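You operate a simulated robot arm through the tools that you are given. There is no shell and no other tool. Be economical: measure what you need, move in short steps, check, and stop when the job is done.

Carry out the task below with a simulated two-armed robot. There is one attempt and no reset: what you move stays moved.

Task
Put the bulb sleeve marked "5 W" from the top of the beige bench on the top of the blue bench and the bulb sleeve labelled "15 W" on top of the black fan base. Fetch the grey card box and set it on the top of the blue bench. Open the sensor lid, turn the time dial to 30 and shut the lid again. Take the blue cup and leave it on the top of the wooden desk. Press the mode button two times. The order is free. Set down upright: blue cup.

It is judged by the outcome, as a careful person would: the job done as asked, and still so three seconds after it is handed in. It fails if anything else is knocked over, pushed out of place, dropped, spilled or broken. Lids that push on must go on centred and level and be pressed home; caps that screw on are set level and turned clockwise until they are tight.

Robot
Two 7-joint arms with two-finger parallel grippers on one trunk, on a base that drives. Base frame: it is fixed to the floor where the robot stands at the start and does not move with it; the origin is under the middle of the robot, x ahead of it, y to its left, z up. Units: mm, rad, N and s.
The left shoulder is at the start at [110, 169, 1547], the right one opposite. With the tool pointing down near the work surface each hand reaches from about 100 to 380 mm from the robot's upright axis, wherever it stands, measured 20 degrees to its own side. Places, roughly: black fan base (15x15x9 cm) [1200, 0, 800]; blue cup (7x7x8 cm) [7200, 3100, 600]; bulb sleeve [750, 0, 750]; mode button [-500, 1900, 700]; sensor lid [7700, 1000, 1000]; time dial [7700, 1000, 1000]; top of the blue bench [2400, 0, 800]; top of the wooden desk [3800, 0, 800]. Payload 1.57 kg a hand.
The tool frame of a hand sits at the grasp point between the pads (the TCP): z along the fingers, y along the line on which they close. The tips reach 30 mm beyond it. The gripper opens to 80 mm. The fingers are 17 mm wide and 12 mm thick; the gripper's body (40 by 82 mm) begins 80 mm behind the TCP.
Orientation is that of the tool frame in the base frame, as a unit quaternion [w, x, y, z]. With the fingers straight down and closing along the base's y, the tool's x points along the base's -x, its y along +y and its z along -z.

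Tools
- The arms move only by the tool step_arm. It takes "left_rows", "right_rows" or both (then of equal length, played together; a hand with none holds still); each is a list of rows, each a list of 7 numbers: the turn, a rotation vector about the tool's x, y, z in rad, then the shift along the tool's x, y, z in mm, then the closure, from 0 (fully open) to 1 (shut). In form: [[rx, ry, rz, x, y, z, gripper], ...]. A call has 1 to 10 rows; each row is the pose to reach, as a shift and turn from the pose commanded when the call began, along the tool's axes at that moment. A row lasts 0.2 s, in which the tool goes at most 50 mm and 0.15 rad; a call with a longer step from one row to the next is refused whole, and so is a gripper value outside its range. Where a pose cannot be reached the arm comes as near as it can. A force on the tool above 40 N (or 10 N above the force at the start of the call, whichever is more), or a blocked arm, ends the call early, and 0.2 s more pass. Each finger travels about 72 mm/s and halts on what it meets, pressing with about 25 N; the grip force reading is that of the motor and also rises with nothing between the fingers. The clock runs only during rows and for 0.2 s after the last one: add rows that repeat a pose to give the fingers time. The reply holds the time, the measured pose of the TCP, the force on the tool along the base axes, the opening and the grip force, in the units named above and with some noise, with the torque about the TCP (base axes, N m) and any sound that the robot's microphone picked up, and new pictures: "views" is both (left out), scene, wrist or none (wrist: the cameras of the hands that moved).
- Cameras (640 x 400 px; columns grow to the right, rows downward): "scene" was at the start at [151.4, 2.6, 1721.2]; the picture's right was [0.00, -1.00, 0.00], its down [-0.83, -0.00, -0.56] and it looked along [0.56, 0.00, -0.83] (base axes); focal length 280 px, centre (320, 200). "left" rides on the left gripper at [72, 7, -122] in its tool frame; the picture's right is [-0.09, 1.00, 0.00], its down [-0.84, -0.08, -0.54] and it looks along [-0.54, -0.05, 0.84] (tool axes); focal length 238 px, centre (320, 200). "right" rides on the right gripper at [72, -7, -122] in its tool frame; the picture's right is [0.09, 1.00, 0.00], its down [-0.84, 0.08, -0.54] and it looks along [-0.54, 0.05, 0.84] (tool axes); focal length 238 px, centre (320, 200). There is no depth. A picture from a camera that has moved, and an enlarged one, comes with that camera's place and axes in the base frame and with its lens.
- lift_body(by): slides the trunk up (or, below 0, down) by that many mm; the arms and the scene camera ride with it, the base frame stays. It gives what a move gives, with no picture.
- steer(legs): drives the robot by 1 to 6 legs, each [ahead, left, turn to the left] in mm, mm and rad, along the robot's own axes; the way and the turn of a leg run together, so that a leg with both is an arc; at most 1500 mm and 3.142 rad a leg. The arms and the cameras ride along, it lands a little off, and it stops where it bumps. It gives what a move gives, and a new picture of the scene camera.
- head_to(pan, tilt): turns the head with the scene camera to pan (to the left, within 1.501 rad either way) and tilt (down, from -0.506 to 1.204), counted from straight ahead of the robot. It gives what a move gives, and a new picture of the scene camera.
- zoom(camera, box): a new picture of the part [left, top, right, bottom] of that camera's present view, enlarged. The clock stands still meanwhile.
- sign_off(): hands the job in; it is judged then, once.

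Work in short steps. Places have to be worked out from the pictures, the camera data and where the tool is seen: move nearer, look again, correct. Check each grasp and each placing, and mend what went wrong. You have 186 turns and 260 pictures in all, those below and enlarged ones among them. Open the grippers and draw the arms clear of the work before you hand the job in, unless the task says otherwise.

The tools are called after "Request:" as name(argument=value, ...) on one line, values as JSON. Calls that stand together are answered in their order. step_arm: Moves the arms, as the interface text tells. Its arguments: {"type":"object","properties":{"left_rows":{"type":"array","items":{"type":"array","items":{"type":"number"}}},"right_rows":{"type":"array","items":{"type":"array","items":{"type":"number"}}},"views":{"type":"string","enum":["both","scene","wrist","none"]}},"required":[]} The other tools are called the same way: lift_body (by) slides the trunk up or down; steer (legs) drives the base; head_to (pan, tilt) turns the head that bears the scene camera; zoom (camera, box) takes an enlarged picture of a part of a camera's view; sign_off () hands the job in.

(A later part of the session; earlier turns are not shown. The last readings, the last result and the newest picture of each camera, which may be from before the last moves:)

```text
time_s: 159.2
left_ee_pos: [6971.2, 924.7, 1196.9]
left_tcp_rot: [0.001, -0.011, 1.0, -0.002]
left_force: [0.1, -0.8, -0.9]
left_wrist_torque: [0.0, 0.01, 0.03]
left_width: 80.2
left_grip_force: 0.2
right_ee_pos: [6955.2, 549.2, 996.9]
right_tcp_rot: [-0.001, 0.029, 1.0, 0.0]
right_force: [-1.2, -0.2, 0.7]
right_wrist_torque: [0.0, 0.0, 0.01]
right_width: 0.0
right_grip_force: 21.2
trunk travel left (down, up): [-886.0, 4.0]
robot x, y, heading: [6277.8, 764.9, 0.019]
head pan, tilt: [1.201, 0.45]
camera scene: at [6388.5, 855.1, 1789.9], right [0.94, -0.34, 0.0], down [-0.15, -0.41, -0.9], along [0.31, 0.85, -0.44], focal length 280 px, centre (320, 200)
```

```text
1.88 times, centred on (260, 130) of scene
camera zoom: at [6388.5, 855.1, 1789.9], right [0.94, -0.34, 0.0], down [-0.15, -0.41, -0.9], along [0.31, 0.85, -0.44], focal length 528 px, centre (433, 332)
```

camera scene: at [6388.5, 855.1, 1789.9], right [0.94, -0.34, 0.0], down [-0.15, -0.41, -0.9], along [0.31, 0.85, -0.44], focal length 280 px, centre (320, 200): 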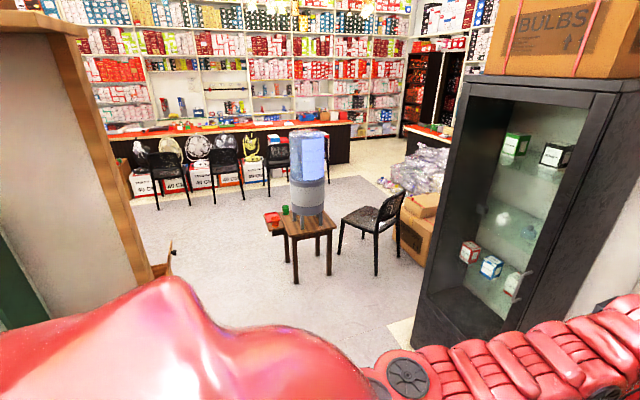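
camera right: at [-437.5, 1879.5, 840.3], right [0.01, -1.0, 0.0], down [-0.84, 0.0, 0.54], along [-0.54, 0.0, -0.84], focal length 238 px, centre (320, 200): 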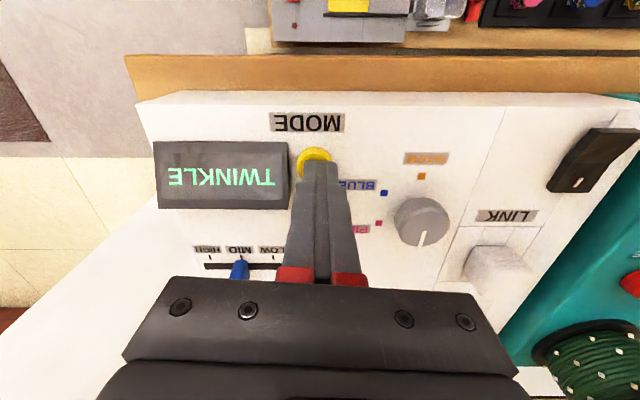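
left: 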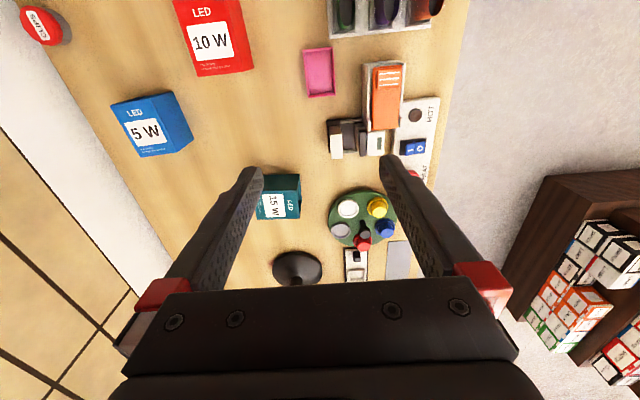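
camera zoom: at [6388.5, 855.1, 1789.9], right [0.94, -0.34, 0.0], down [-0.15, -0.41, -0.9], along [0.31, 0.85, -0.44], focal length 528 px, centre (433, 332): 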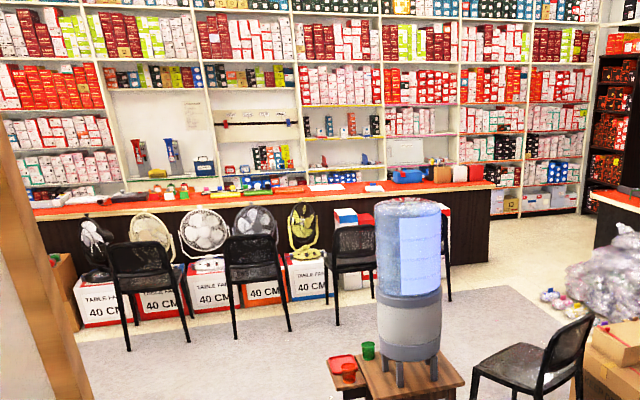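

Blue cup must be behind the dispenser. First the sensor: look with the left wrist camera and from the head at a clearer angle.

Request:
head_to(pan=0.05, tilt=0.6)

Request:
zoom(camera="scene", box=[220, 90, 380, 250])

Request:
zoom(camera="left", box=[0, 0, 640, 400])

```text
time_s: 160.6
left_ee_pos: [6970.8, 925.0, 1195.6]
left_tcp_rot: [0.001, -0.011, 1.0, -0.002]
left_force: [0.3, 0.0, -0.4]
left_wrist_torque: [-0.05, -0.01, -0.04]
left_width: 79.9
left_grip_force: 0.1
right_ee_pos: [6953.8, 549.3, 998.0]
right_tcp_rot: [0.0, 0.03, 1.0, 0.0]
right_force: [0.0, 1.1, 0.2]
right_wrist_torque: [0.03, 0.0, -0.02]
right_width: 0.1
right_grip_force: 21.2
trunk travel left (down, up): [-886.0, 4.0]
robot x, y, heading: [6277.5, 765.1, 0.026]
head pan, tilt: [0.051, 0.6]
camera scene: at [6445.3, 775.3, 1776.4], right [0.07, -1.0, 0.0], down [-0.56, -0.04, -0.82], along [0.82, 0.06, -0.57], focal length 280 px, centre (320, 200)
```

scene: 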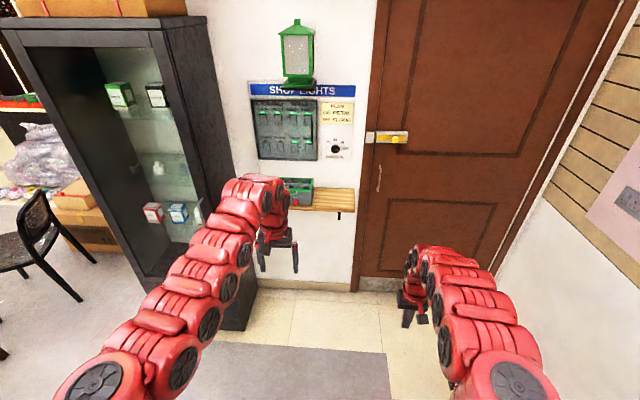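

```text
2.50 times, centred on (300, 170) of scene
camera zoom: at [6445.3, 775.3, 1776.4], right [0.07, -1.0, 0.0], down [-0.56, -0.04, -0.82], along [0.82, 0.06, -0.57], focal length 701 px, centre (370, 275)
```

zoom: 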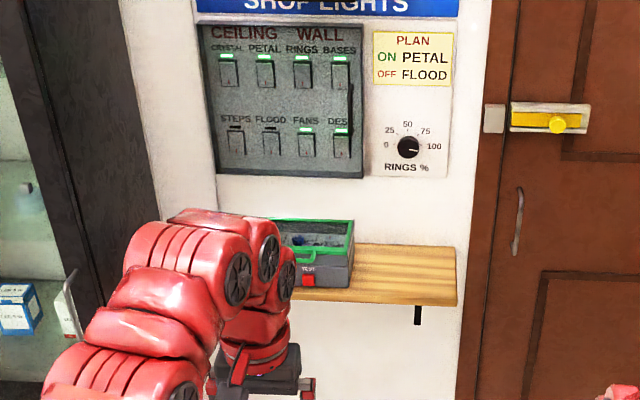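

```text
1.00 times, centred on (320, 200) of left (not enlarged: the box is as wide or as high as the picture)
camera zoom: at [6898.2, 930.8, 1318.6], right [0.07, 1.0, 0.0], down [0.84, -0.06, 0.54], along [0.54, -0.04, -0.84], focal length 238 px, centre (320, 200)
```

zoom: 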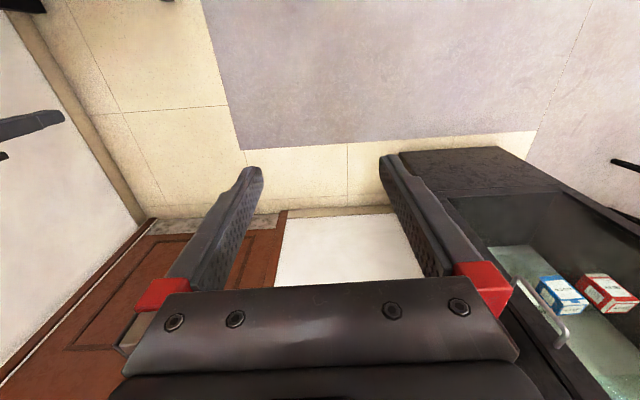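

Shift left so the sensor is centred between the arms, staying back from the cabinet.

Request:
steer(legs=[[100, 190, -0.024]])

Request:
zoom(camera="scene", box=[220, 90, 460, 260])

```text
time_s: 162.3
left_ee_pos: [7070.4, 1101.6, 1196.9]
left_tcp_rot: [0.001, 0.001, 1.0, -0.001]
left_force: [-0.2, 0.1, 0.1]
left_wrist_torque: [0.02, 0.03, 0.02]
left_width: 79.7
left_grip_force: 0.1
right_ee_pos: [7046.6, 727.2, 997.6]
right_tcp_rot: [-0.001, 0.043, 0.999, 0.001]
right_force: [0.6, -0.2, -0.2]
right_wrist_torque: [-0.01, 0.02, -0.01]
right_width: 0.1
right_grip_force: 21.0
trunk travel left (down, up): [-886.0, 4.0]
robot x, y, heading: [6374.5, 957.4, 0.001]
head pan, tilt: [0.051, 0.6]
camera scene: at [6541.5, 963.2, 1776.5], right [0.05, -1.0, 0.0], down [-0.56, -0.03, -0.83], along [0.82, 0.04, -0.56], focal length 280 px, centre (320, 200)
```

scene: 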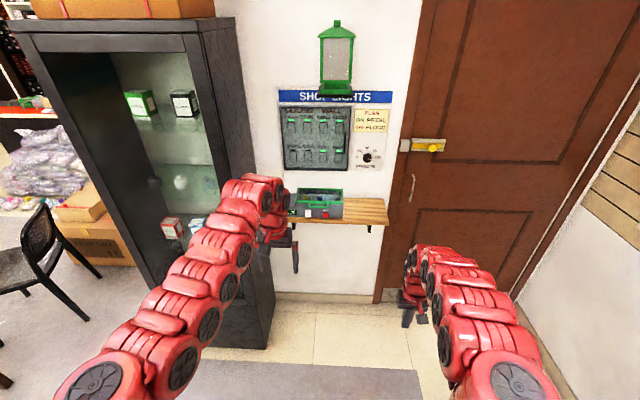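

```text
2.35 times, centred on (340, 175) of scene
camera zoom: at [6541.5, 963.2, 1776.5], right [0.05, -1.0, 0.0], down [-0.56, -0.03, -0.83], along [0.82, 0.04, -0.56], focal length 660 px, centre (273, 259)
```

zoom: 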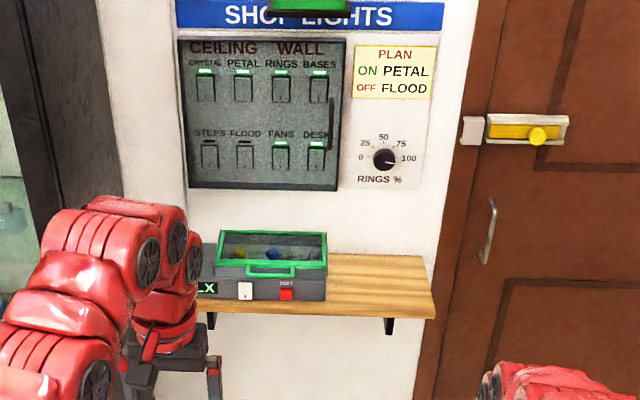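

Sensor ≈ (7700,1035,1000), green-framed transparent lid with front handle. Approach with the left hand to view it from nearby.

Request:
steer(legs=[[450, -75, 0]])

Request:
zoom(camera="left", box=[0, 0, 640, 400])

Request:
zoom(camera="scene", box=[200, 100, 440, 270])

```text
time_s: 165.0
left_ee_pos: [7527.0, 1029.0, 1196.5]
left_tcp_rot: [0.0, 0.0, 1.0, -0.002]
left_force: [-0.7, -0.2, 0.0]
left_wrist_torque: [0.0, 0.0, 0.01]
left_width: 80.2
left_grip_force: 0.0
right_ee_pos: [7502.2, 653.9, 997.7]
right_tcp_rot: [0.0, 0.041, 0.999, 0.0]
right_force: [-0.3, -0.6, 0.3]
right_wrist_torque: [-0.03, -0.03, -0.03]
right_width: 0.1
right_grip_force: 21.2
trunk travel left (down, up): [-886.0, 4.0]
robot x, y, heading: [6830.7, 880.7, 0.002]
head pan, tilt: [0.051, 0.6]
camera scene: at [6997.8, 891.0, 1776.5], right [0.05, -1.0, 0.0], down [-0.56, -0.03, -0.83], along [0.82, 0.04, -0.56], focal length 280 px, centre (320, 200)
```

scene: 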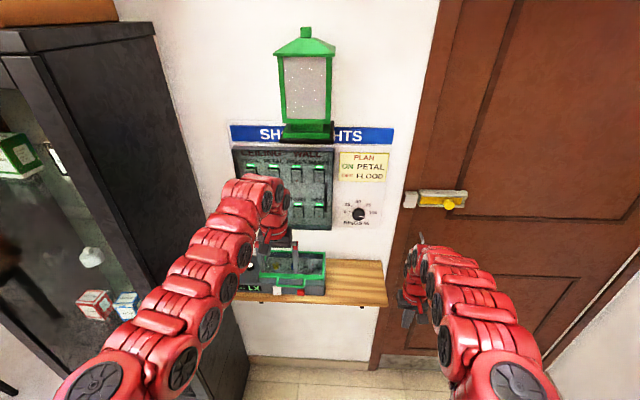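

```text
1.00 times, centred on (320, 200) of left (not enlarged: the box is as wide or as high as the picture)
camera zoom: at [7454.4, 1036.6, 1319.2], right [0.09, 1.0, 0.0], down [0.84, -0.08, 0.54], along [0.54, -0.05, -0.84], focal length 238 px, centre (320, 200)
```

zoom: 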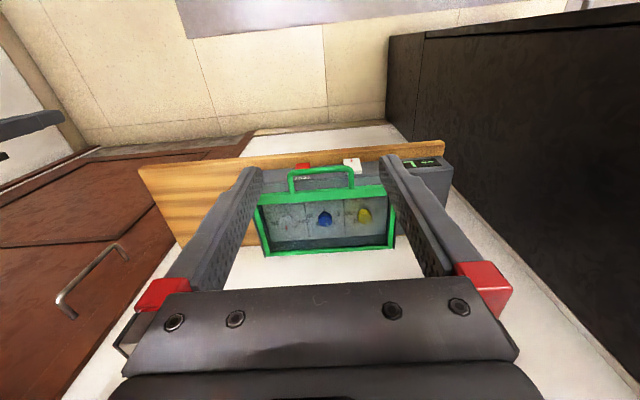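

```text
2.35 times, centred on (320, 185) of scene
camera zoom: at [6997.8, 891.0, 1776.5], right [0.05, -1.0, 0.0], down [-0.56, -0.03, -0.83], along [0.82, 0.04, -0.56], focal length 660 px, centre (320, 235)
```

zoom: 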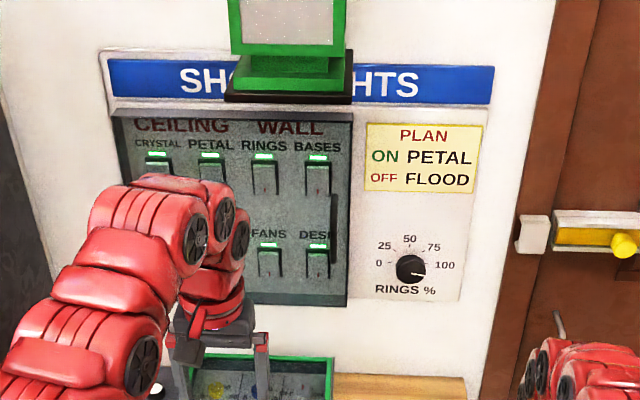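

Request:
zoom(camera="left", box=[230, 135, 460, 275])

```text
2.78 times, centred on (345, 205) of left
camera zoom: at [7454.4, 1036.6, 1319.2], right [0.09, 1.0, 0.0], down [0.84, -0.08, 0.54], along [0.54, -0.05, -0.84], focal length 663 px, centre (250, 186)
```

zoom: 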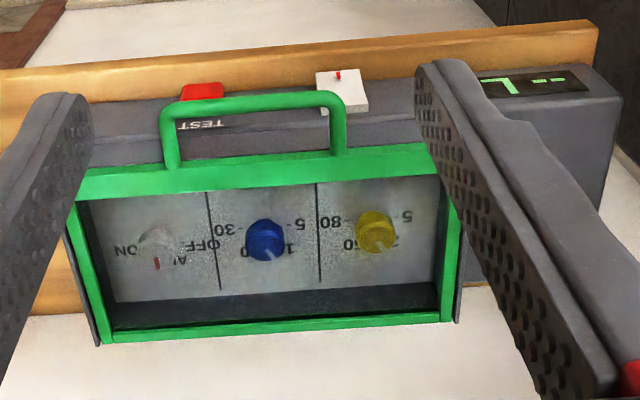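

The lid hinges at the rear (x≈7760); its green loop handle projects toward me at about (7599,1023,1013). I'll pinch the bar with fingers closing along x, so yaw the left gripper by −90°.

Request:
step_arm(left_rows=[[0, 0, -0.14, 0, 0, 0, 0], [0, 0, -0.28, 0, 0, 0, 0], [0, 0, -0.42, 0, 0, 0, 0], [0, 0, -0.56, 0, 0, 0, 0], [0, 0, -0.7, 0, 0, 0, 0], [0, 0, -0.84, 0, 0, 0, 0], [0, 0, -0.98, 0, 0, 0, 0], [0, 0, -1.12, 0, 0, 0, 0], [0, 0, -1.26, 0, 0, 0, 0.2], [0, 0, -1.4, 0, 0, 0, 0.4]], views="wrist")

```text
time_s: 167.2
left_ee_pos: [7527.6, 1030.1, 1196.5]
left_tcp_rot: [0.0, -0.645, 0.764, 0.0]
left_force: [0.2, 0.3, -0.3]
left_wrist_torque: [0.01, 0.02, 0.01]
left_width: 48.2
left_grip_force: 0.0
right_ee_pos: [7503.2, 653.5, 998.8]
right_tcp_rot: [-0.001, 0.041, 0.999, 0.0]
right_force: [0.9, 0.2, 0.3]
right_wrist_torque: [-0.02, -0.01, -0.03]
right_width: 0.3
right_grip_force: 20.9
trunk travel left (down, up): [-886.0, 4.0]
robot x, y, heading: [6830.8, 883.9, 0.001]
head pan, tilt: [0.051, 0.6]
camera left: at [7509.2, 960.3, 1318.8], right [-0.97, 0.26, 0.0], down [0.22, 0.81, 0.54], along [0.14, 0.52, -0.84], focal length 238 px, centre (320, 200)
```

left: 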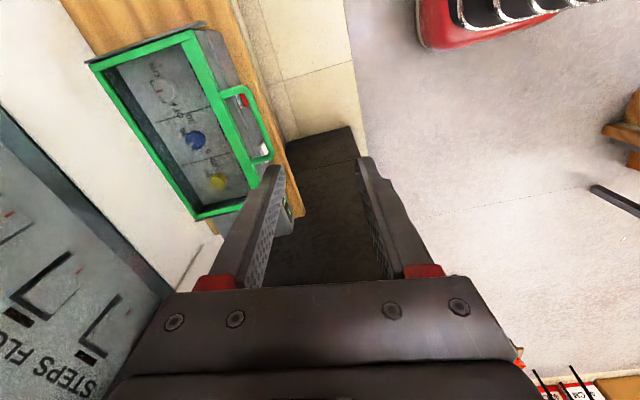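

Finish the yaw and lower the trunk 110 to look at the handle closely.

Request:
step_arm(left_rows=[[0, 0, -0.08, 0, 0, 0, 0.45], [0, 0, -0.17, 0, 0, 0, 0.45]], views="none")

Request:
lift_body(by=-110)

Request:
zoom(camera="left", box=[0, 0, 400, 250])

Request:
zoom(camera="scene", box=[220, 150, 400, 280])

```text
time_s: 167.8
left_ee_pos: [7528.0, 1029.1, 1195.2]
left_tcp_rot: [-0.001, -0.707, 0.707, -0.001]
left_force: [0.5, -0.2, -1.0]
left_wrist_torque: [0.07, 0.0, 0.06]
left_width: 44.1
left_grip_force: 0.1
right_ee_pos: [7504.2, 653.8, 999.2]
right_tcp_rot: [-0.002, 0.041, 0.999, 0.0]
right_force: [-0.6, -0.5, -0.2]
right_wrist_torque: [-0.04, -0.05, -0.03]
right_width: 0.1
right_grip_force: 21.3
trunk travel left (down, up): [-886.0, 4.0]
robot x, y, heading: [6832.8, 886.9, 0.001]
head pan, tilt: [0.051, 0.6]
```

```text
time_s: 169.3
left_ee_pos: [7527.1, 1028.6, 1087.3]
left_tcp_rot: [0.001, 0.707, -0.707, 0.001]
left_force: [0.2, -0.1, -0.5]
left_wrist_torque: [0.01, 0.0, -0.04]
left_width: 43.8
left_grip_force: 0.1
right_ee_pos: [7503.7, 654.2, 888.4]
right_tcp_rot: [-0.001, 0.04, 0.999, 0.0]
right_force: [-0.4, -1.0, 0.0]
right_wrist_torque: [-0.03, 0.01, -0.02]
right_width: 0.1
right_grip_force: 21.9
trunk travel left (down, up): [-776.0, 114.0]
robot x, y, heading: [6835.2, 884.2, 0.005]
head pan, tilt: [0.051, 0.6]
```

```text
1.60 times, centred on (200, 125) of left
camera zoom: at [7520.6, 958.3, 1209.0], right [-1.0, 0.09, 0.0], down [0.08, 0.84, 0.54], along [0.05, 0.54, -0.84], focal length 381 px, centre (512, 320)
```

zoom: 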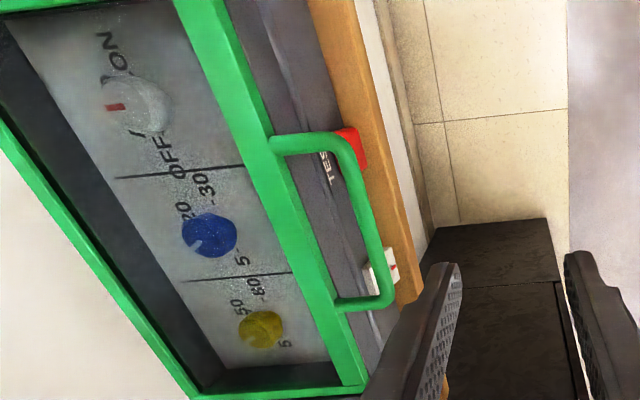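

```text
3.08 times, centred on (310, 215) of scene
camera zoom: at [6998.8, 890.8, 1666.5], right [0.05, -1.0, 0.0], down [-0.56, -0.03, -0.83], along [0.82, 0.04, -0.56], focal length 863 px, centre (351, 154)
```

zoom: 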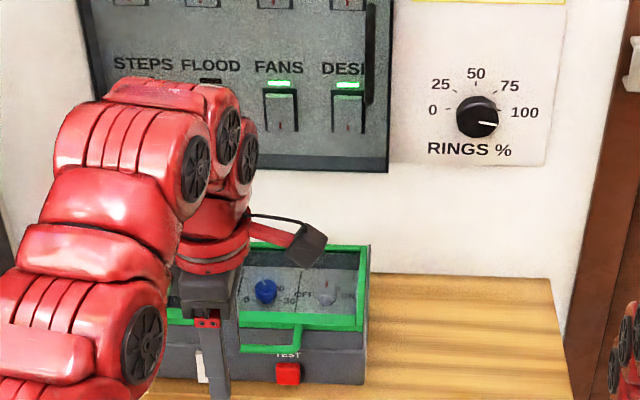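

Bar confirmed near (7600,1019,1013). Drive forward 72 to put the open pinch above it, then check.

Request:
steer(legs=[[72, -8, 0]])

Request:
zoom(camera="left", box=[160, 60, 480, 260])

```text
time_s: 170.3
left_ee_pos: [7598.9, 1022.0, 1086.9]
left_tcp_rot: [-0.001, -0.707, 0.707, -0.002]
left_force: [0.4, 0.1, 0.2]
left_wrist_torque: [-0.02, 0.01, 0.01]
left_width: 43.8
left_grip_force: 0.0
right_ee_pos: [7575.3, 646.7, 888.3]
right_tcp_rot: [-0.001, 0.041, 0.999, 0.0]
right_force: [-0.3, -0.5, -0.6]
right_wrist_torque: [0.02, -0.02, -0.01]
right_width: 0.1
right_grip_force: 21.0
trunk travel left (down, up): [-776.0, 114.0]
robot x, y, heading: [6902.8, 880.2, 0.001]
head pan, tilt: [0.051, 0.6]
camera scene: at [7069.7, 883.1, 1666.6], right [0.05, -1.0, 0.0], down [-0.56, -0.03, -0.83], along [0.82, 0.04, -0.56], focal length 280 px, centre (320, 200)
```

scene: 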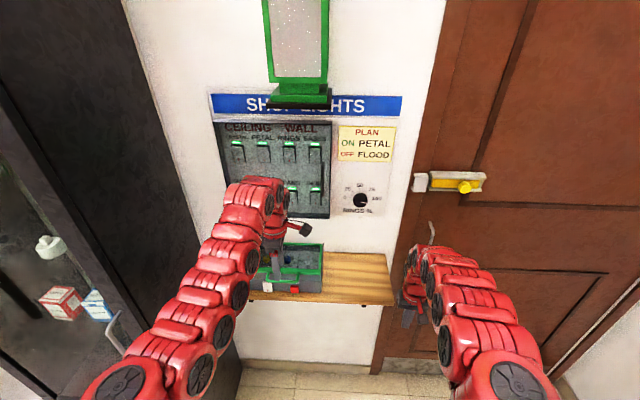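

```text
2.00 times, centred on (320, 160) of left
camera zoom: at [7591.7, 951.0, 1209.5], right [-1.0, 0.09, 0.0], down [0.08, 0.84, 0.54], along [0.05, 0.54, -0.84], focal length 477 px, centre (320, 280)
```

zoom: 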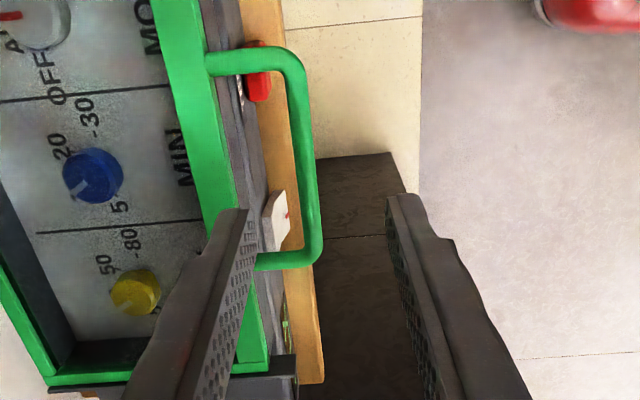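

Blue dial is marked MIN (time). Bar is ~5 mm further +x; narrow the opening to ~30 mm, shift 5, and lower 50.

Request:
step_arm(left_rows=[[0, 0, 0, 0, -2, 0, 0.6], [0, 0, 0, 0, -4, 0, 0.62], [0, 0, 0, 0, -4, 0, 0.62]], views="none")

Request:
lift_body(by=-50)

Request:
zoom(camera="left", box=[160, 60, 480, 260])

```text
time_s: 171.1
left_ee_pos: [7603.0, 1022.7, 1086.7]
left_tcp_rot: [0.001, 0.707, -0.707, 0.002]
left_force: [0.5, 0.6, 0.3]
left_wrist_torque: [-0.01, -0.01, 0.0]
left_width: 30.6
left_grip_force: 0.0
right_ee_pos: [7575.9, 646.6, 887.4]
right_tcp_rot: [-0.001, 0.041, 0.999, 0.0]
right_force: [-0.3, -0.2, 0.8]
right_wrist_torque: [0.0, 0.02, 0.01]
right_width: 0.4
right_grip_force: 21.4
trunk travel left (down, up): [-776.0, 114.0]
robot x, y, heading: [6903.8, 876.8, 0.004]
head pan, tilt: [0.051, 0.6]
```

```text
time_s: 172.0
left_ee_pos: [7603.3, 1022.2, 1036.9]
left_tcp_rot: [0.0, 0.707, -0.707, 0.001]
left_force: [0.5, -1.2, 0.9]
left_wrist_torque: [0.01, 0.01, 0.0]
left_width: 30.4
left_grip_force: 0.0
right_ee_pos: [7576.0, 645.9, 837.6]
right_tcp_rot: [-0.001, 0.041, 0.999, 0.0]
right_force: [0.6, 0.0, -0.7]
right_wrist_torque: [0.0, 0.0, 0.02]
right_width: 0.0
right_grip_force: 21.3
trunk travel left (down, up): [-726.0, 164.0]
robot x, y, heading: [6905.0, 879.1, -0.001]
head pan, tilt: [0.051, 0.6]
```

```text
2.00 times, centred on (320, 160) of left
camera zoom: at [7596.7, 951.1, 1159.2], right [-1.0, 0.09, 0.0], down [0.08, 0.84, 0.54], along [0.05, 0.54, -0.84], focal length 477 px, centre (320, 280)
```

zoom: 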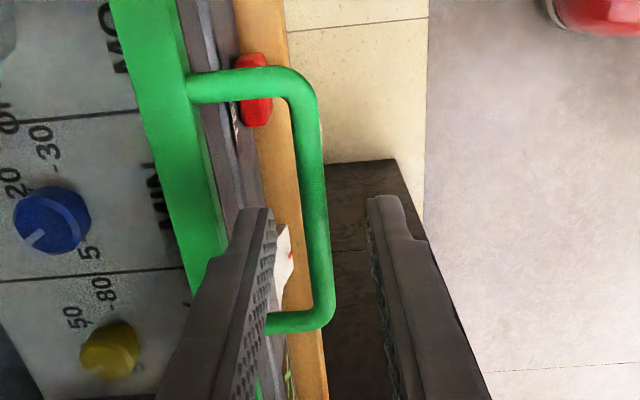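

Bar is between the fingers; lower 6 more and close.

Request:
step_arm(left_rows=[[0, 0, 0, 0, 0, 6, 0.62], [0, 0, 0, 0, 0, 6, 0.8], [0, 0, 0, 0, 0, 6, 1.0], [0, 0, 0, 0, 0, 6, 1.0], [0, 0, 0, 0, 0, 6, 1.0]], views="wrist")

```text
time_s: 173.2
left_ee_pos: [7604.7, 1021.2, 1030.6]
left_tcp_rot: [0.0, -0.707, 0.707, -0.001]
left_force: [4.5, -1.4, 2.8]
left_wrist_torque: [0.07, -0.09, 0.41]
left_width: 8.8
left_grip_force: 27.0
right_ee_pos: [7577.4, 646.2, 837.7]
right_tcp_rot: [-0.001, 0.04, 0.999, 0.0]
right_force: [-0.8, -0.6, 0.2]
right_wrist_torque: [-0.02, -0.01, 0.01]
right_width: 0.0
right_grip_force: 21.1
trunk travel left (down, up): [-726.0, 164.0]
robot x, y, heading: [6904.9, 874.5, 0.003]
head pan, tilt: [0.051, 0.6]
camera left: at [7597.5, 950.8, 1153.2], right [-1.0, 0.09, 0.0], down [0.08, 0.84, 0.54], along [0.05, 0.54, -0.84], focal length 238 px, centre (320, 200)
```

left: 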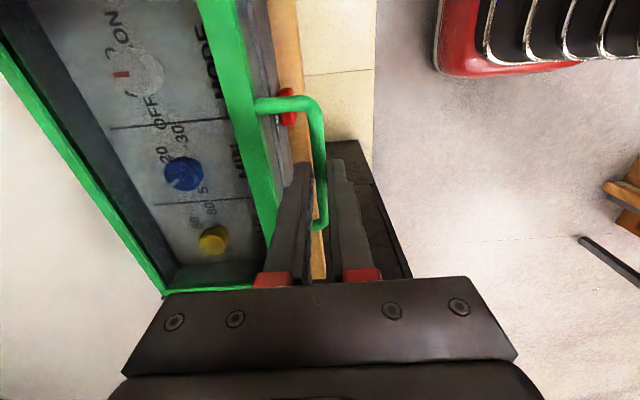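

Bar gripped (8.8 mm). Lift along an arc about the rear hinge (radius ≈156), letting the bar turn in the grip; first to 30°.

Request:
step_arm(left_rows=[[0, 0, 0, 0, -0.6, -13.6, 1], [0, 0, 0, 0, -2.4, -27.1, 1], [0.05, 0, 0, 0, -4.8, -40.3, 1], [0.1, 0, 0, 0, -7.9, -53.3, 1], [0.15, 0, 0, 0, -12.5, -65.8, 1], [0.2, 0, 0, 0, -17.9, -77.7, 1]])

```text
time_s: 174.6
left_ee_pos: [7621.1, 1020.6, 1109.7]
left_tcp_rot: [-0.07, 0.704, -0.703, 0.073]
left_force: [0.4, -0.9, -1.0]
left_wrist_torque: [0.01, 0.0, 0.03]
left_width: 0.0
left_grip_force: 21.7
right_ee_pos: [7574.9, 646.9, 836.4]
right_tcp_rot: [-0.001, 0.041, 0.999, 0.0]
right_force: [-0.5, 0.8, 0.5]
right_wrist_torque: [-0.02, 0.02, -0.02]
right_width: 0.0
right_grip_force: 21.4
trunk travel left (down, up): [-726.0, 164.0]
robot x, y, heading: [6901.4, 873.4, 0.001]
head pan, tilt: [0.051, 0.6]
camera scene: at [7071.1, 882.9, 1616.3], right [0.05, -1.0, 0.0], down [-0.56, -0.03, -0.82], along [0.82, 0.04, -0.57], focal length 280 px, centre (320, 200)
camera left: at [7589.9, 951.0, 1228.6], right [-0.98, 0.09, -0.2], down [-0.03, 0.84, 0.54], along [0.22, 0.54, -0.81], focal length 238 px, centre (320, 200)
```

scene: 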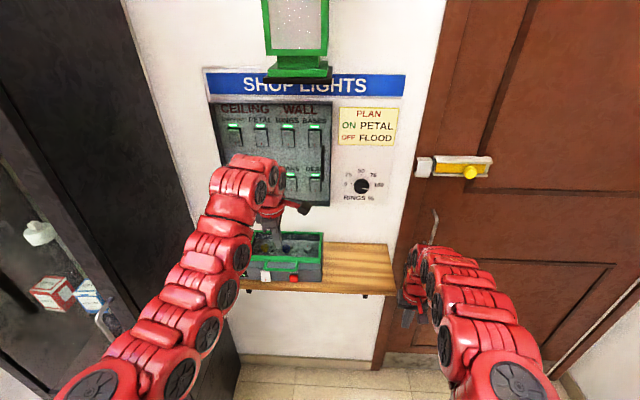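
left: 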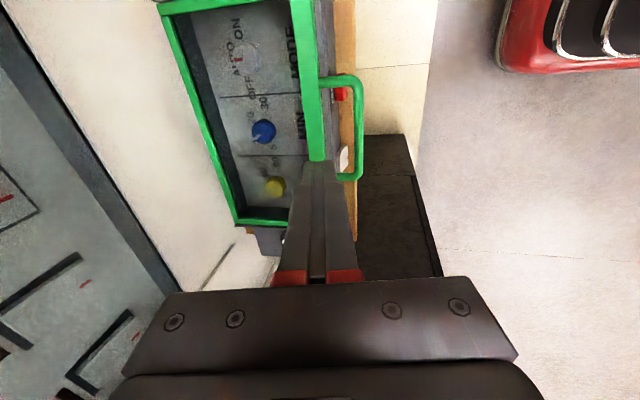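

The bar slipped out. Better: point the fingers forward and grip the bar from above and below. Back off 90 mm and pitch the hand forward.

Request:
steer(legs=[[-110, 0, 0]])

Request:
step_arm(left_rows=[[0.13, 0, 0, 0, 0, 0, 0.8], [0.26, 0, 0, 0, 0, 0, 0.68], [0.39, 0, 0, 0, 0, 0, 0.68], [0.52, 0, 0, 0, 0, 0, 0.68], [0.65, 0, 0, 0, 0, 0, 0.68], [0.78, 0, 0, 0, 0, 0, 0.68], [0.91, 0, 0, 0, 0, 0, 0.68], [1.04, 0, 0, 0, 0, 0, 0.68], [1.17, 0, 0, 0, 0, 0, 0.68], [1.29, 0, 0, 0, 0, 0, 0.68]])

```text
time_s: 175.8
left_ee_pos: [7510.2, 1023.8, 1109.6]
left_tcp_rot: [-0.07, 0.704, -0.703, 0.072]
left_force: [-0.1, -0.1, 0.0]
left_wrist_torque: [-0.02, 0.0, -0.03]
left_width: 0.0
left_grip_force: 20.9
right_ee_pos: [7467.4, 649.1, 838.4]
right_tcp_rot: [0.0, 0.039, 0.999, 0.0]
right_force: [-0.2, 0.2, -0.2]
right_wrist_torque: [-0.01, -0.05, 0.02]
right_width: 0.0
right_grip_force: 21.4
trunk travel left (down, up): [-726.0, 164.0]
robot x, y, heading: [6792.4, 875.9, 0.003]
head pan, tilt: [0.051, 0.6]
camera scene: at [6962.4, 883.1, 1616.3], right [0.06, -1.0, 0.0], down [-0.56, -0.03, -0.82], along [0.82, 0.05, -0.57], focal length 280 px, centre (320, 200)
```

scene: 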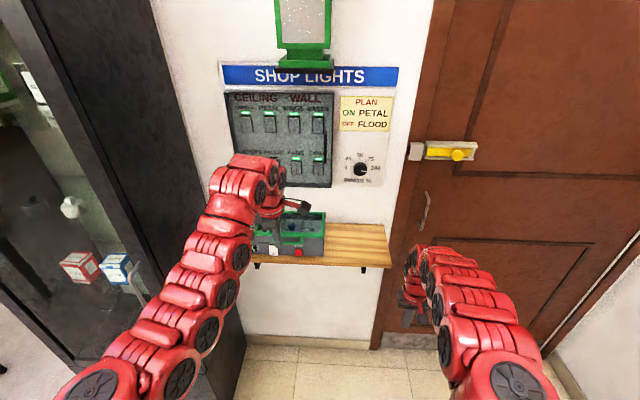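

```text
time_s: 178.0
left_ee_pos: [7510.7, 1024.6, 1109.8]
left_tcp_rot: [-0.48, 0.521, -0.518, 0.479]
left_force: [-0.1, 0.4, 0.2]
left_wrist_torque: [0.0, 0.02, 0.0]
left_width: 25.5
left_grip_force: 0.0
right_ee_pos: [7467.6, 649.3, 839.0]
right_tcp_rot: [-0.001, 0.04, 0.999, 0.0]
right_force: [0.1, -1.0, -0.5]
right_wrist_torque: [-0.03, -0.01, -0.01]
right_width: 0.2
right_grip_force: 21.1
trunk travel left (down, up): [-726.0, 164.0]
robot x, y, heading: [6794.2, 872.5, 0.009]
head pan, tilt: [0.051, 0.6]
camera scene: at [6961.9, 883.3, 1616.4], right [0.06, -1.0, 0.0], down [-0.56, -0.03, -0.82], along [0.82, 0.05, -0.57], focal length 280 px, centre (320, 200)
camera left: at [7389.4, 952.8, 1113.4], right [-0.08, 0.09, -0.99], down [-0.54, 0.84, 0.12], along [0.84, 0.54, -0.02], focal length 238 px, centre (320, 200)
```

scene: 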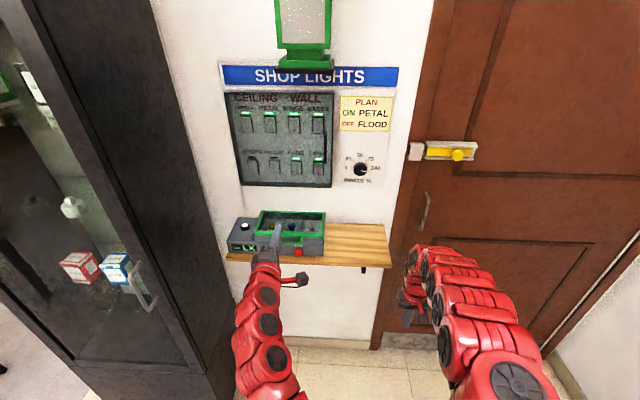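
left: 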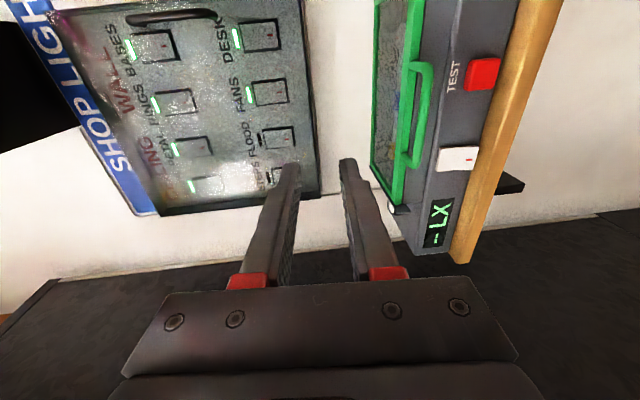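

Excellent pose: jaws closing vertically, fingers forward. Lower the trunk 90 so the jaws match the bar height (~1020), and look.

Request:
lift_body(by=-91)

Request:
zoom(camera="left", box=[160, 0, 480, 200])

Request:
zoom(camera="scene", box=[200, 130, 360, 260])

```text
time_s: 179.3
left_ee_pos: [7509.5, 1023.8, 1018.2]
left_tcp_rot: [-0.48, 0.521, -0.517, 0.48]
left_force: [-0.2, -0.7, -0.2]
left_wrist_torque: [-0.01, 0.03, -0.01]
left_width: 25.5
left_grip_force: 0.0
right_ee_pos: [7467.2, 648.2, 746.9]
right_tcp_rot: [-0.001, 0.039, 0.999, 0.001]
right_force: [-0.5, -0.8, 0.0]
right_wrist_torque: [0.0, 0.04, -0.02]
right_width: 0.0
right_grip_force: 21.5
trunk travel left (down, up): [-635.0, 255.0]
robot x, y, heading: [6794.8, 874.7, 0.005]
head pan, tilt: [0.051, 0.6]
```

```text
2.00 times, centred on (320, 100) of left
camera zoom: at [7389.2, 952.7, 1022.8], right [-0.08, 0.09, -0.99], down [-0.54, 0.84, 0.12], along [0.84, 0.54, -0.02], focal length 477 px, centre (320, 400)
```

zoom: 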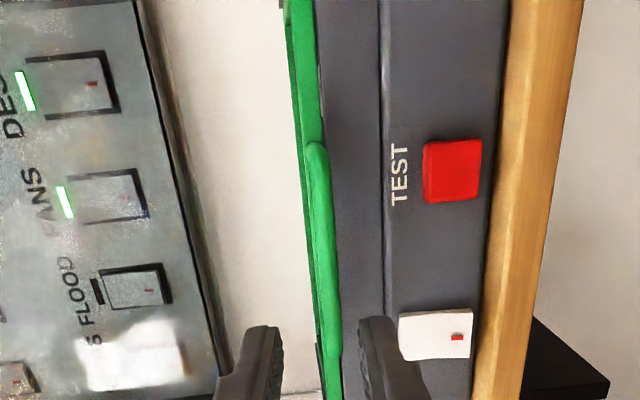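

```text
3.08 times, centred on (280, 195) of scene
camera zoom: at [6961.5, 883.1, 1525.5], right [0.06, -1.0, 0.0], down [-0.56, -0.03, -0.83], along [0.82, 0.05, -0.56], focal length 863 px, centre (443, 215)
```

zoom: 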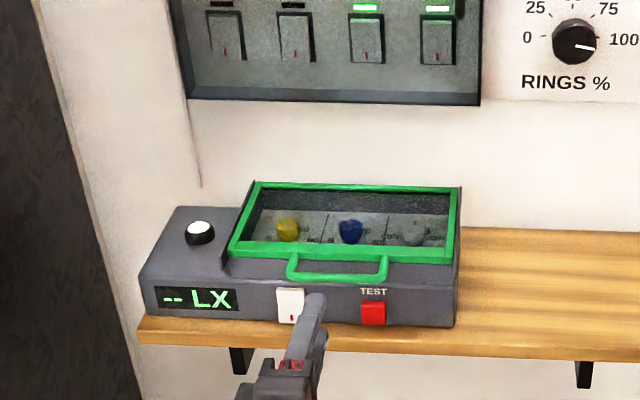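

Bar height is z≈1008; box front-top edge ≈984. Level the tool, narrow the jaws to 18 mm, set TCP z≈1009.

Request:
step_arm(left_rows=[[0.075, 0, 0, 0, 9, 0, 0.775], [0.075, 0, 0, 0, 9, 0, 0.775], [0.075, 0, 0, 0, 9, 0, 0.775]], views="none")

Request:
steer(legs=[[50, 0, -0.005]])

Request:
zoom(camera="left", box=[160, 0, 480, 200])

```text
time_s: 180.1
left_ee_pos: [7508.9, 1024.3, 1009.3]
left_tcp_rot: [-0.499, 0.503, -0.499, 0.499]
left_force: [0.5, 0.9, -0.2]
left_wrist_torque: [-0.02, -0.01, 0.01]
left_width: 18.1
left_grip_force: 0.0
right_ee_pos: [7467.5, 647.6, 746.8]
right_tcp_rot: [-0.001, 0.039, 0.999, 0.0]
right_force: [-0.3, 0.2, 0.8]
right_wrist_torque: [-0.02, 0.0, 0.0]
right_width: 0.2
right_grip_force: 21.3
trunk travel left (down, up): [-635.0, 255.0]
robot x, y, heading: [6795.4, 872.5, 0.007]
head pan, tilt: [0.051, 0.6]
```

```text
time_s: 181.0
left_ee_pos: [7559.2, 1019.4, 1010.1]
left_tcp_rot: [-0.497, 0.502, -0.501, 0.5]
left_force: [-0.5, 0.4, -0.2]
left_wrist_torque: [-0.01, -0.01, 0.02]
left_width: 18.0
left_grip_force: 0.1
right_ee_pos: [7515.1, 645.3, 747.5]
right_tcp_rot: [-0.001, 0.041, 0.999, 0.0]
right_force: [-0.3, 0.5, -1.1]
right_wrist_torque: [0.0, 0.02, -0.01]
right_width: 0.1
right_grip_force: 21.0
trunk travel left (down, up): [-635.0, 255.0]
robot x, y, heading: [6841.5, 873.8, -0.002]
head pan, tilt: [0.051, 0.6]
camera scene: at [7011.8, 882.4, 1525.3], right [0.05, -1.0, 0.0], down [-0.56, -0.03, -0.82], along [0.82, 0.04, -0.57], focal length 280 px, centre (320, 200)
```

scene: 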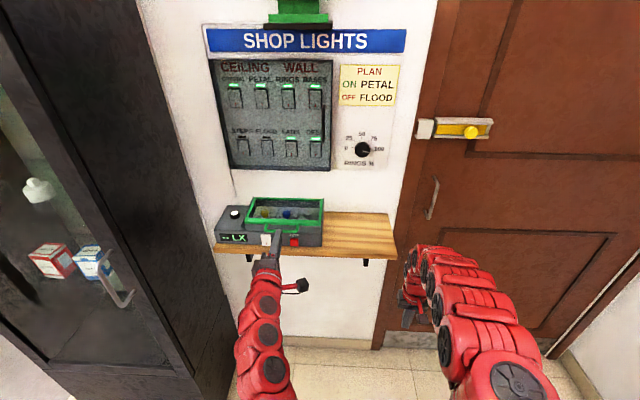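

```text
2.00 times, centred on (320, 100) of left
camera zoom: at [7438.0, 949.6, 1003.8], right [0.0, 0.09, -1.0], down [-0.54, 0.84, 0.08], along [0.84, 0.54, 0.04], focal length 477 px, centre (320, 400)
```

zoom: 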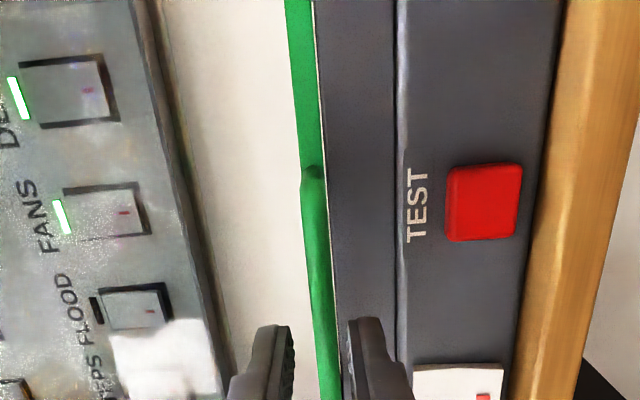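

Bar lies between the jaws. Advance 36 mm with the arm.

Request:
step_arm(left_rows=[[0, 0, 0, 0, 0, 12, 0.775], [0, 0, 0, 0, 0, 24, 0.775], [0, 0, 0, 0, 0, 37, 0.775]], views="wrist")

Request:
zoom(camera="left", box=[200, 60, 440, 210])

```text
time_s: 181.8
left_ee_pos: [7596.4, 1019.6, 1010.1]
left_tcp_rot: [-0.498, 0.501, -0.501, 0.499]
left_force: [-0.4, 1.0, 0.0]
left_wrist_torque: [-0.01, -0.02, -0.01]
left_width: 18.1
left_grip_force: 0.0
right_ee_pos: [7514.3, 645.7, 746.2]
right_tcp_rot: [-0.001, 0.04, 0.999, 0.0]
right_force: [-0.3, 0.3, 0.5]
right_wrist_torque: [0.05, -0.04, 0.0]
right_width: 0.0
right_grip_force: 21.1
trunk travel left (down, up): [-635.0, 255.0]
robot x, y, heading: [6842.7, 878.5, 0.003]
head pan, tilt: [0.051, 0.6]
camera left: at [7474.5, 948.7, 1004.9], right [0.0, 0.09, -1.0], down [-0.54, 0.84, 0.08], along [0.84, 0.54, 0.04], focal length 238 px, centre (320, 200)
```

left: 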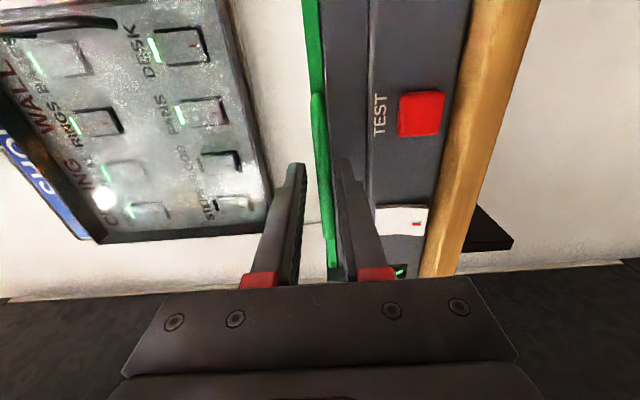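

```text
2.67 times, centred on (320, 135) of left
camera zoom: at [7474.5, 948.7, 1004.9], right [0.0, 0.09, -1.0], down [-0.54, 0.84, 0.08], along [0.84, 0.54, 0.04], focal length 636 px, centre (320, 373)
```

zoom: 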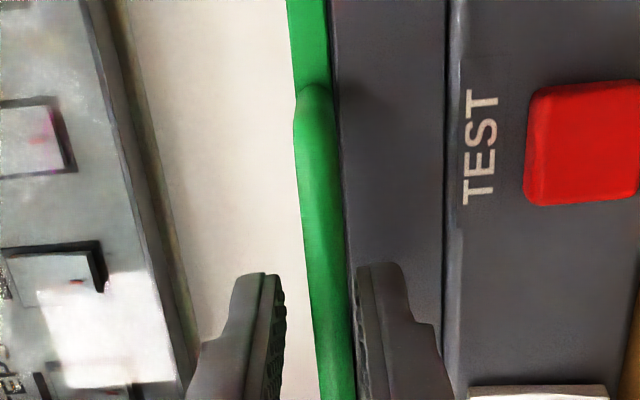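

Close on the bar and lift along the arc to 30°.

Request:
step_arm(left_rows=[[0, 0, 0, 0, 0, 0, 1], [0, 0, 0, 0, 0, 0, 1], [0, 0, 0, 0, -13.9, 0.6, 1], [0, 0, 0, 0, -27.8, 2.4, 1], [0, 0, 0, 0, -41.4, 5.5, 1], [0, 0, 0, 0, -54.7, 9.6, 1], [0, 0, 0, 0, -67.6, 15, 1], [0, 0, 0, 0, -80, 21.4, 1]])

```text
time_s: 182.5
left_ee_pos: [7595.7, 1020.4, 1007.4]
left_tcp_rot: [0.494, -0.503, 0.507, -0.496]
left_force: [2.1, 3.1, -10.5]
left_wrist_torque: [-0.07, 0.12, -0.14]
left_width: 8.4
left_grip_force: 27.8
right_ee_pos: [7516.9, 645.4, 746.6]
right_tcp_rot: [-0.002, 0.042, 0.999, 0.0]
right_force: [-0.5, 0.6, -1.0]
right_wrist_torque: [0.04, 0.0, 0.0]
right_width: 0.0
right_grip_force: 21.7
trunk travel left (down, up): [-635.0, 255.0]
robot x, y, heading: [6840.7, 875.6, 0.006]
head pan, tilt: [0.051, 0.6]
stopped in row 3 (left hand): the force on the tool passed its limit at 51 N (the readings are from after the stop); the commanded pose is now the measured one
camera scene: at [7011.6, 883.4, 1525.4], right [0.05, -1.0, 0.0], down [-0.56, -0.03, -0.82], along [0.82, 0.04, -0.57], focal length 280 px, centre (320, 200)
camera left: at [7473.9, 949.0, 1003.9], right [-0.02, 0.09, -1.0], down [-0.54, 0.84, 0.09], along [0.84, 0.54, 0.03], focal length 238 px, centre (320, 200)
```

scene: 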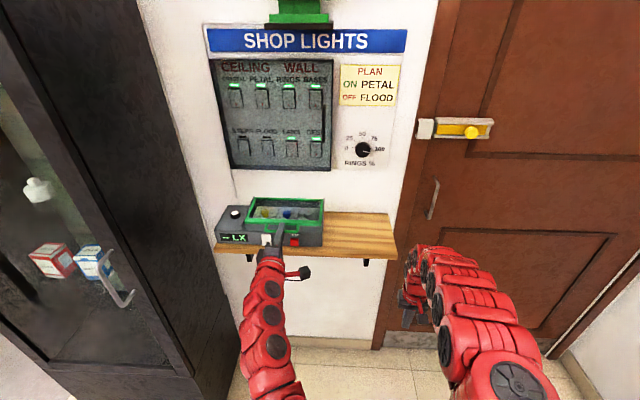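
left: 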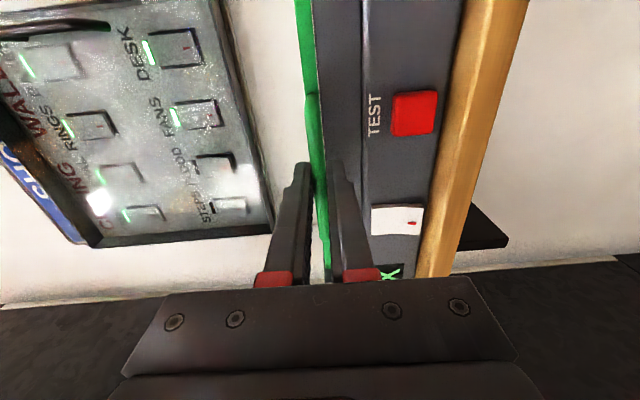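

Force limit tripped at the first quick lift. Try lifting much more slowly.

Request:
step_arm(left_rows=[[0, 0, 0, 0, -3, 0, 1], [0, 0, 0, 0, -6, 0, 1], [0, 0, 0, 0, -9, 0.2, 1], [0, 0, 0, 0, -12, 0.5, 1], [0, 0, 0, 0, -16, 0.8, 1], [0, 0, 0, 0, -20, 1.2, 1]], views="wrist")

```text
time_s: 183.1
left_ee_pos: [7595.3, 1019.4, 1008.4]
left_tcp_rot: [0.491, -0.505, 0.511, -0.492]
left_force: [2.8, 3.4, -15.7]
left_wrist_torque: [-0.14, 0.14, 0.48]
left_width: 8.7
left_grip_force: 26.9
right_ee_pos: [7516.2, 647.3, 746.3]
right_tcp_rot: [-0.001, 0.041, 0.999, 0.0]
right_force: [0.3, 0.9, -0.1]
right_wrist_torque: [0.02, -0.05, 0.01]
right_width: 0.0
right_grip_force: 21.4
trunk travel left (down, up): [-635.0, 255.0]
robot x, y, heading: [6842.0, 878.0, 0.004]
head pan, tilt: [0.051, 0.6]
stopped in row 3 (left hand): the force on the tool passed its limit at 44 N (the readings are from after the stop); the commanded pose is now the measured one
camera left: at [7473.2, 949.1, 1005.1], right [-0.03, 0.1, -0.99], down [-0.53, 0.84, 0.1], along [0.84, 0.53, 0.03], focal length 238 px, centre (320, 200)
```

left: 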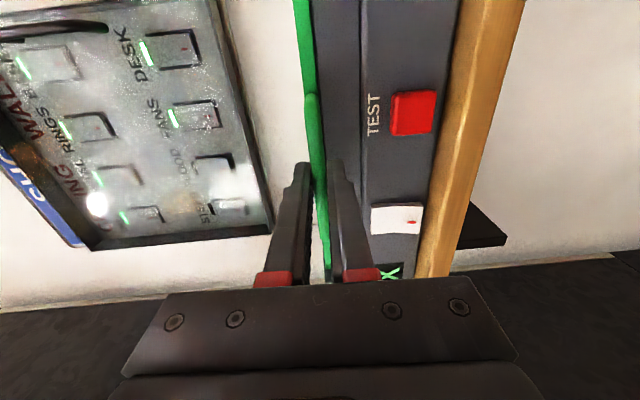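

Lifting doesn't move it: 44 N without motion. Side rails suggest the lid slides; test a gentle pull toward the robot.

Request:
step_arm(left_rows=[[0, 0, 0, 0, 2, 0, 1], [0, 0, 0, 0, 2, -3, 1], [0, 0, 0, 0, 2, -7, 1], [0, 0, 0, 0, 2, -12, 1], [0, 0, 0, 0, 2, -18, 1], [0, 0, 0, 0, 2, -25, 1]])

```text
time_s: 184.5
left_ee_pos: [7570.0, 1019.9, 1008.1]
left_tcp_rot: [0.492, -0.504, 0.51, -0.494]
left_force: [-1.0, 6.3, -11.2]
left_wrist_torque: [-0.13, 0.11, 0.5]
left_width: 8.5
left_grip_force: 27.5
right_ee_pos: [7514.4, 646.7, 746.2]
right_tcp_rot: [-0.001, 0.041, 0.999, 0.0]
right_force: [0.2, -0.2, 0.6]
right_wrist_torque: [-0.01, -0.02, 0.01]
right_width: 0.1
right_grip_force: 21.5
trunk travel left (down, up): [-635.0, 255.0]
robot x, y, heading: [6840.9, 873.5, -0.001]
head pan, tilt: [0.051, 0.6]
camera scene: at [7011.7, 884.2, 1525.1], right [0.05, -1.0, 0.0], down [-0.57, -0.03, -0.82], along [0.82, 0.04, -0.57], focal length 280 px, centre (320, 200)
camera left: at [7447.5, 949.1, 1004.8], right [-0.03, 0.1, -0.99], down [-0.53, 0.84, 0.1], along [0.85, 0.53, 0.03], focal length 238 px, centre (320, 200)
```

scene: 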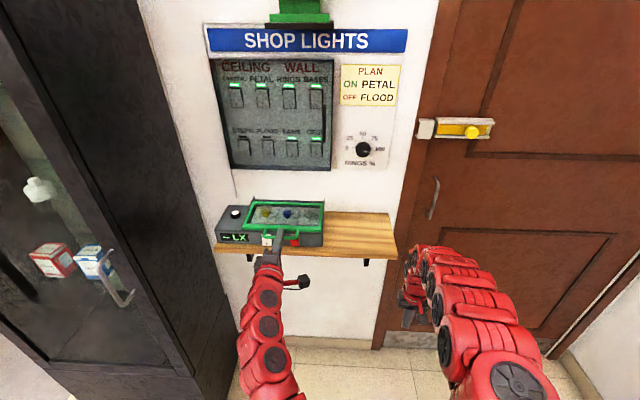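
left: 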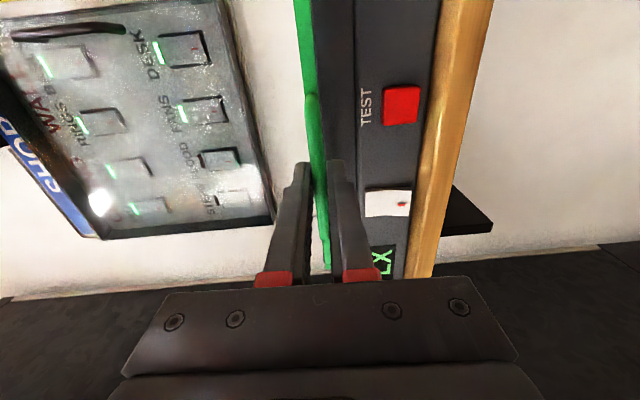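

It slides freely. Continue pulling in small steps.

Request:
step_arm(left_rows=[[0, 0, 0, 0, 0, -8, 1], [0, 0, 0, 0, 0, -16, 1], [0, 0, 0, 0, 0, -24, 1], [0, 0, 0, 0, 0, -32, 1], [0, 0, 0, 0, 0, -40, 1], [0, 0, 0, 0, 0, -48, 1], [0, 0, 0, 0, 0, -56, 1], [0, 0, 0, 0, 0, -64, 1], [0, 0, 0, 0, 0, -72, 1]], views="none")

Request:
zoom(camera="scene", box=[200, 180, 360, 280])

```text
time_s: 186.5
left_ee_pos: [7499.8, 1018.5, 1008.0]
left_tcp_rot: [0.491, -0.504, 0.511, -0.494]
left_force: [-0.2, 2.2, -30.2]
left_wrist_torque: [-0.18, 0.26, -0.17]
left_width: 8.5
left_grip_force: 27.4
right_ee_pos: [7516.3, 646.2, 744.6]
right_tcp_rot: [-0.003, 0.041, 0.999, -0.001]
right_force: [0.0, 0.1, -0.4]
right_wrist_torque: [-0.04, -0.01, -0.01]
right_width: 0.0
right_grip_force: 21.5
trunk travel left (down, up): [-635.0, 255.0]
robot x, y, heading: [6841.0, 876.9, 0.001]
head pan, tilt: [0.051, 0.6]
```

```text
4.00 times, centred on (280, 230) of scene
camera zoom: at [7014.5, 883.7, 1524.6], right [0.05, -1.0, 0.0], down [-0.57, -0.03, -0.82], along [0.82, 0.04, -0.57], focal length 1122 px, centre (480, 80)
```

zoom: 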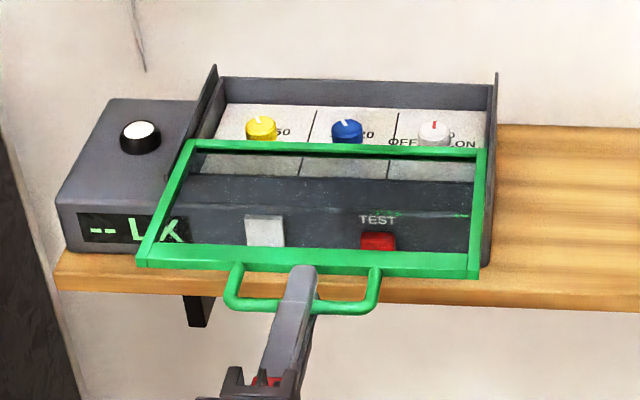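

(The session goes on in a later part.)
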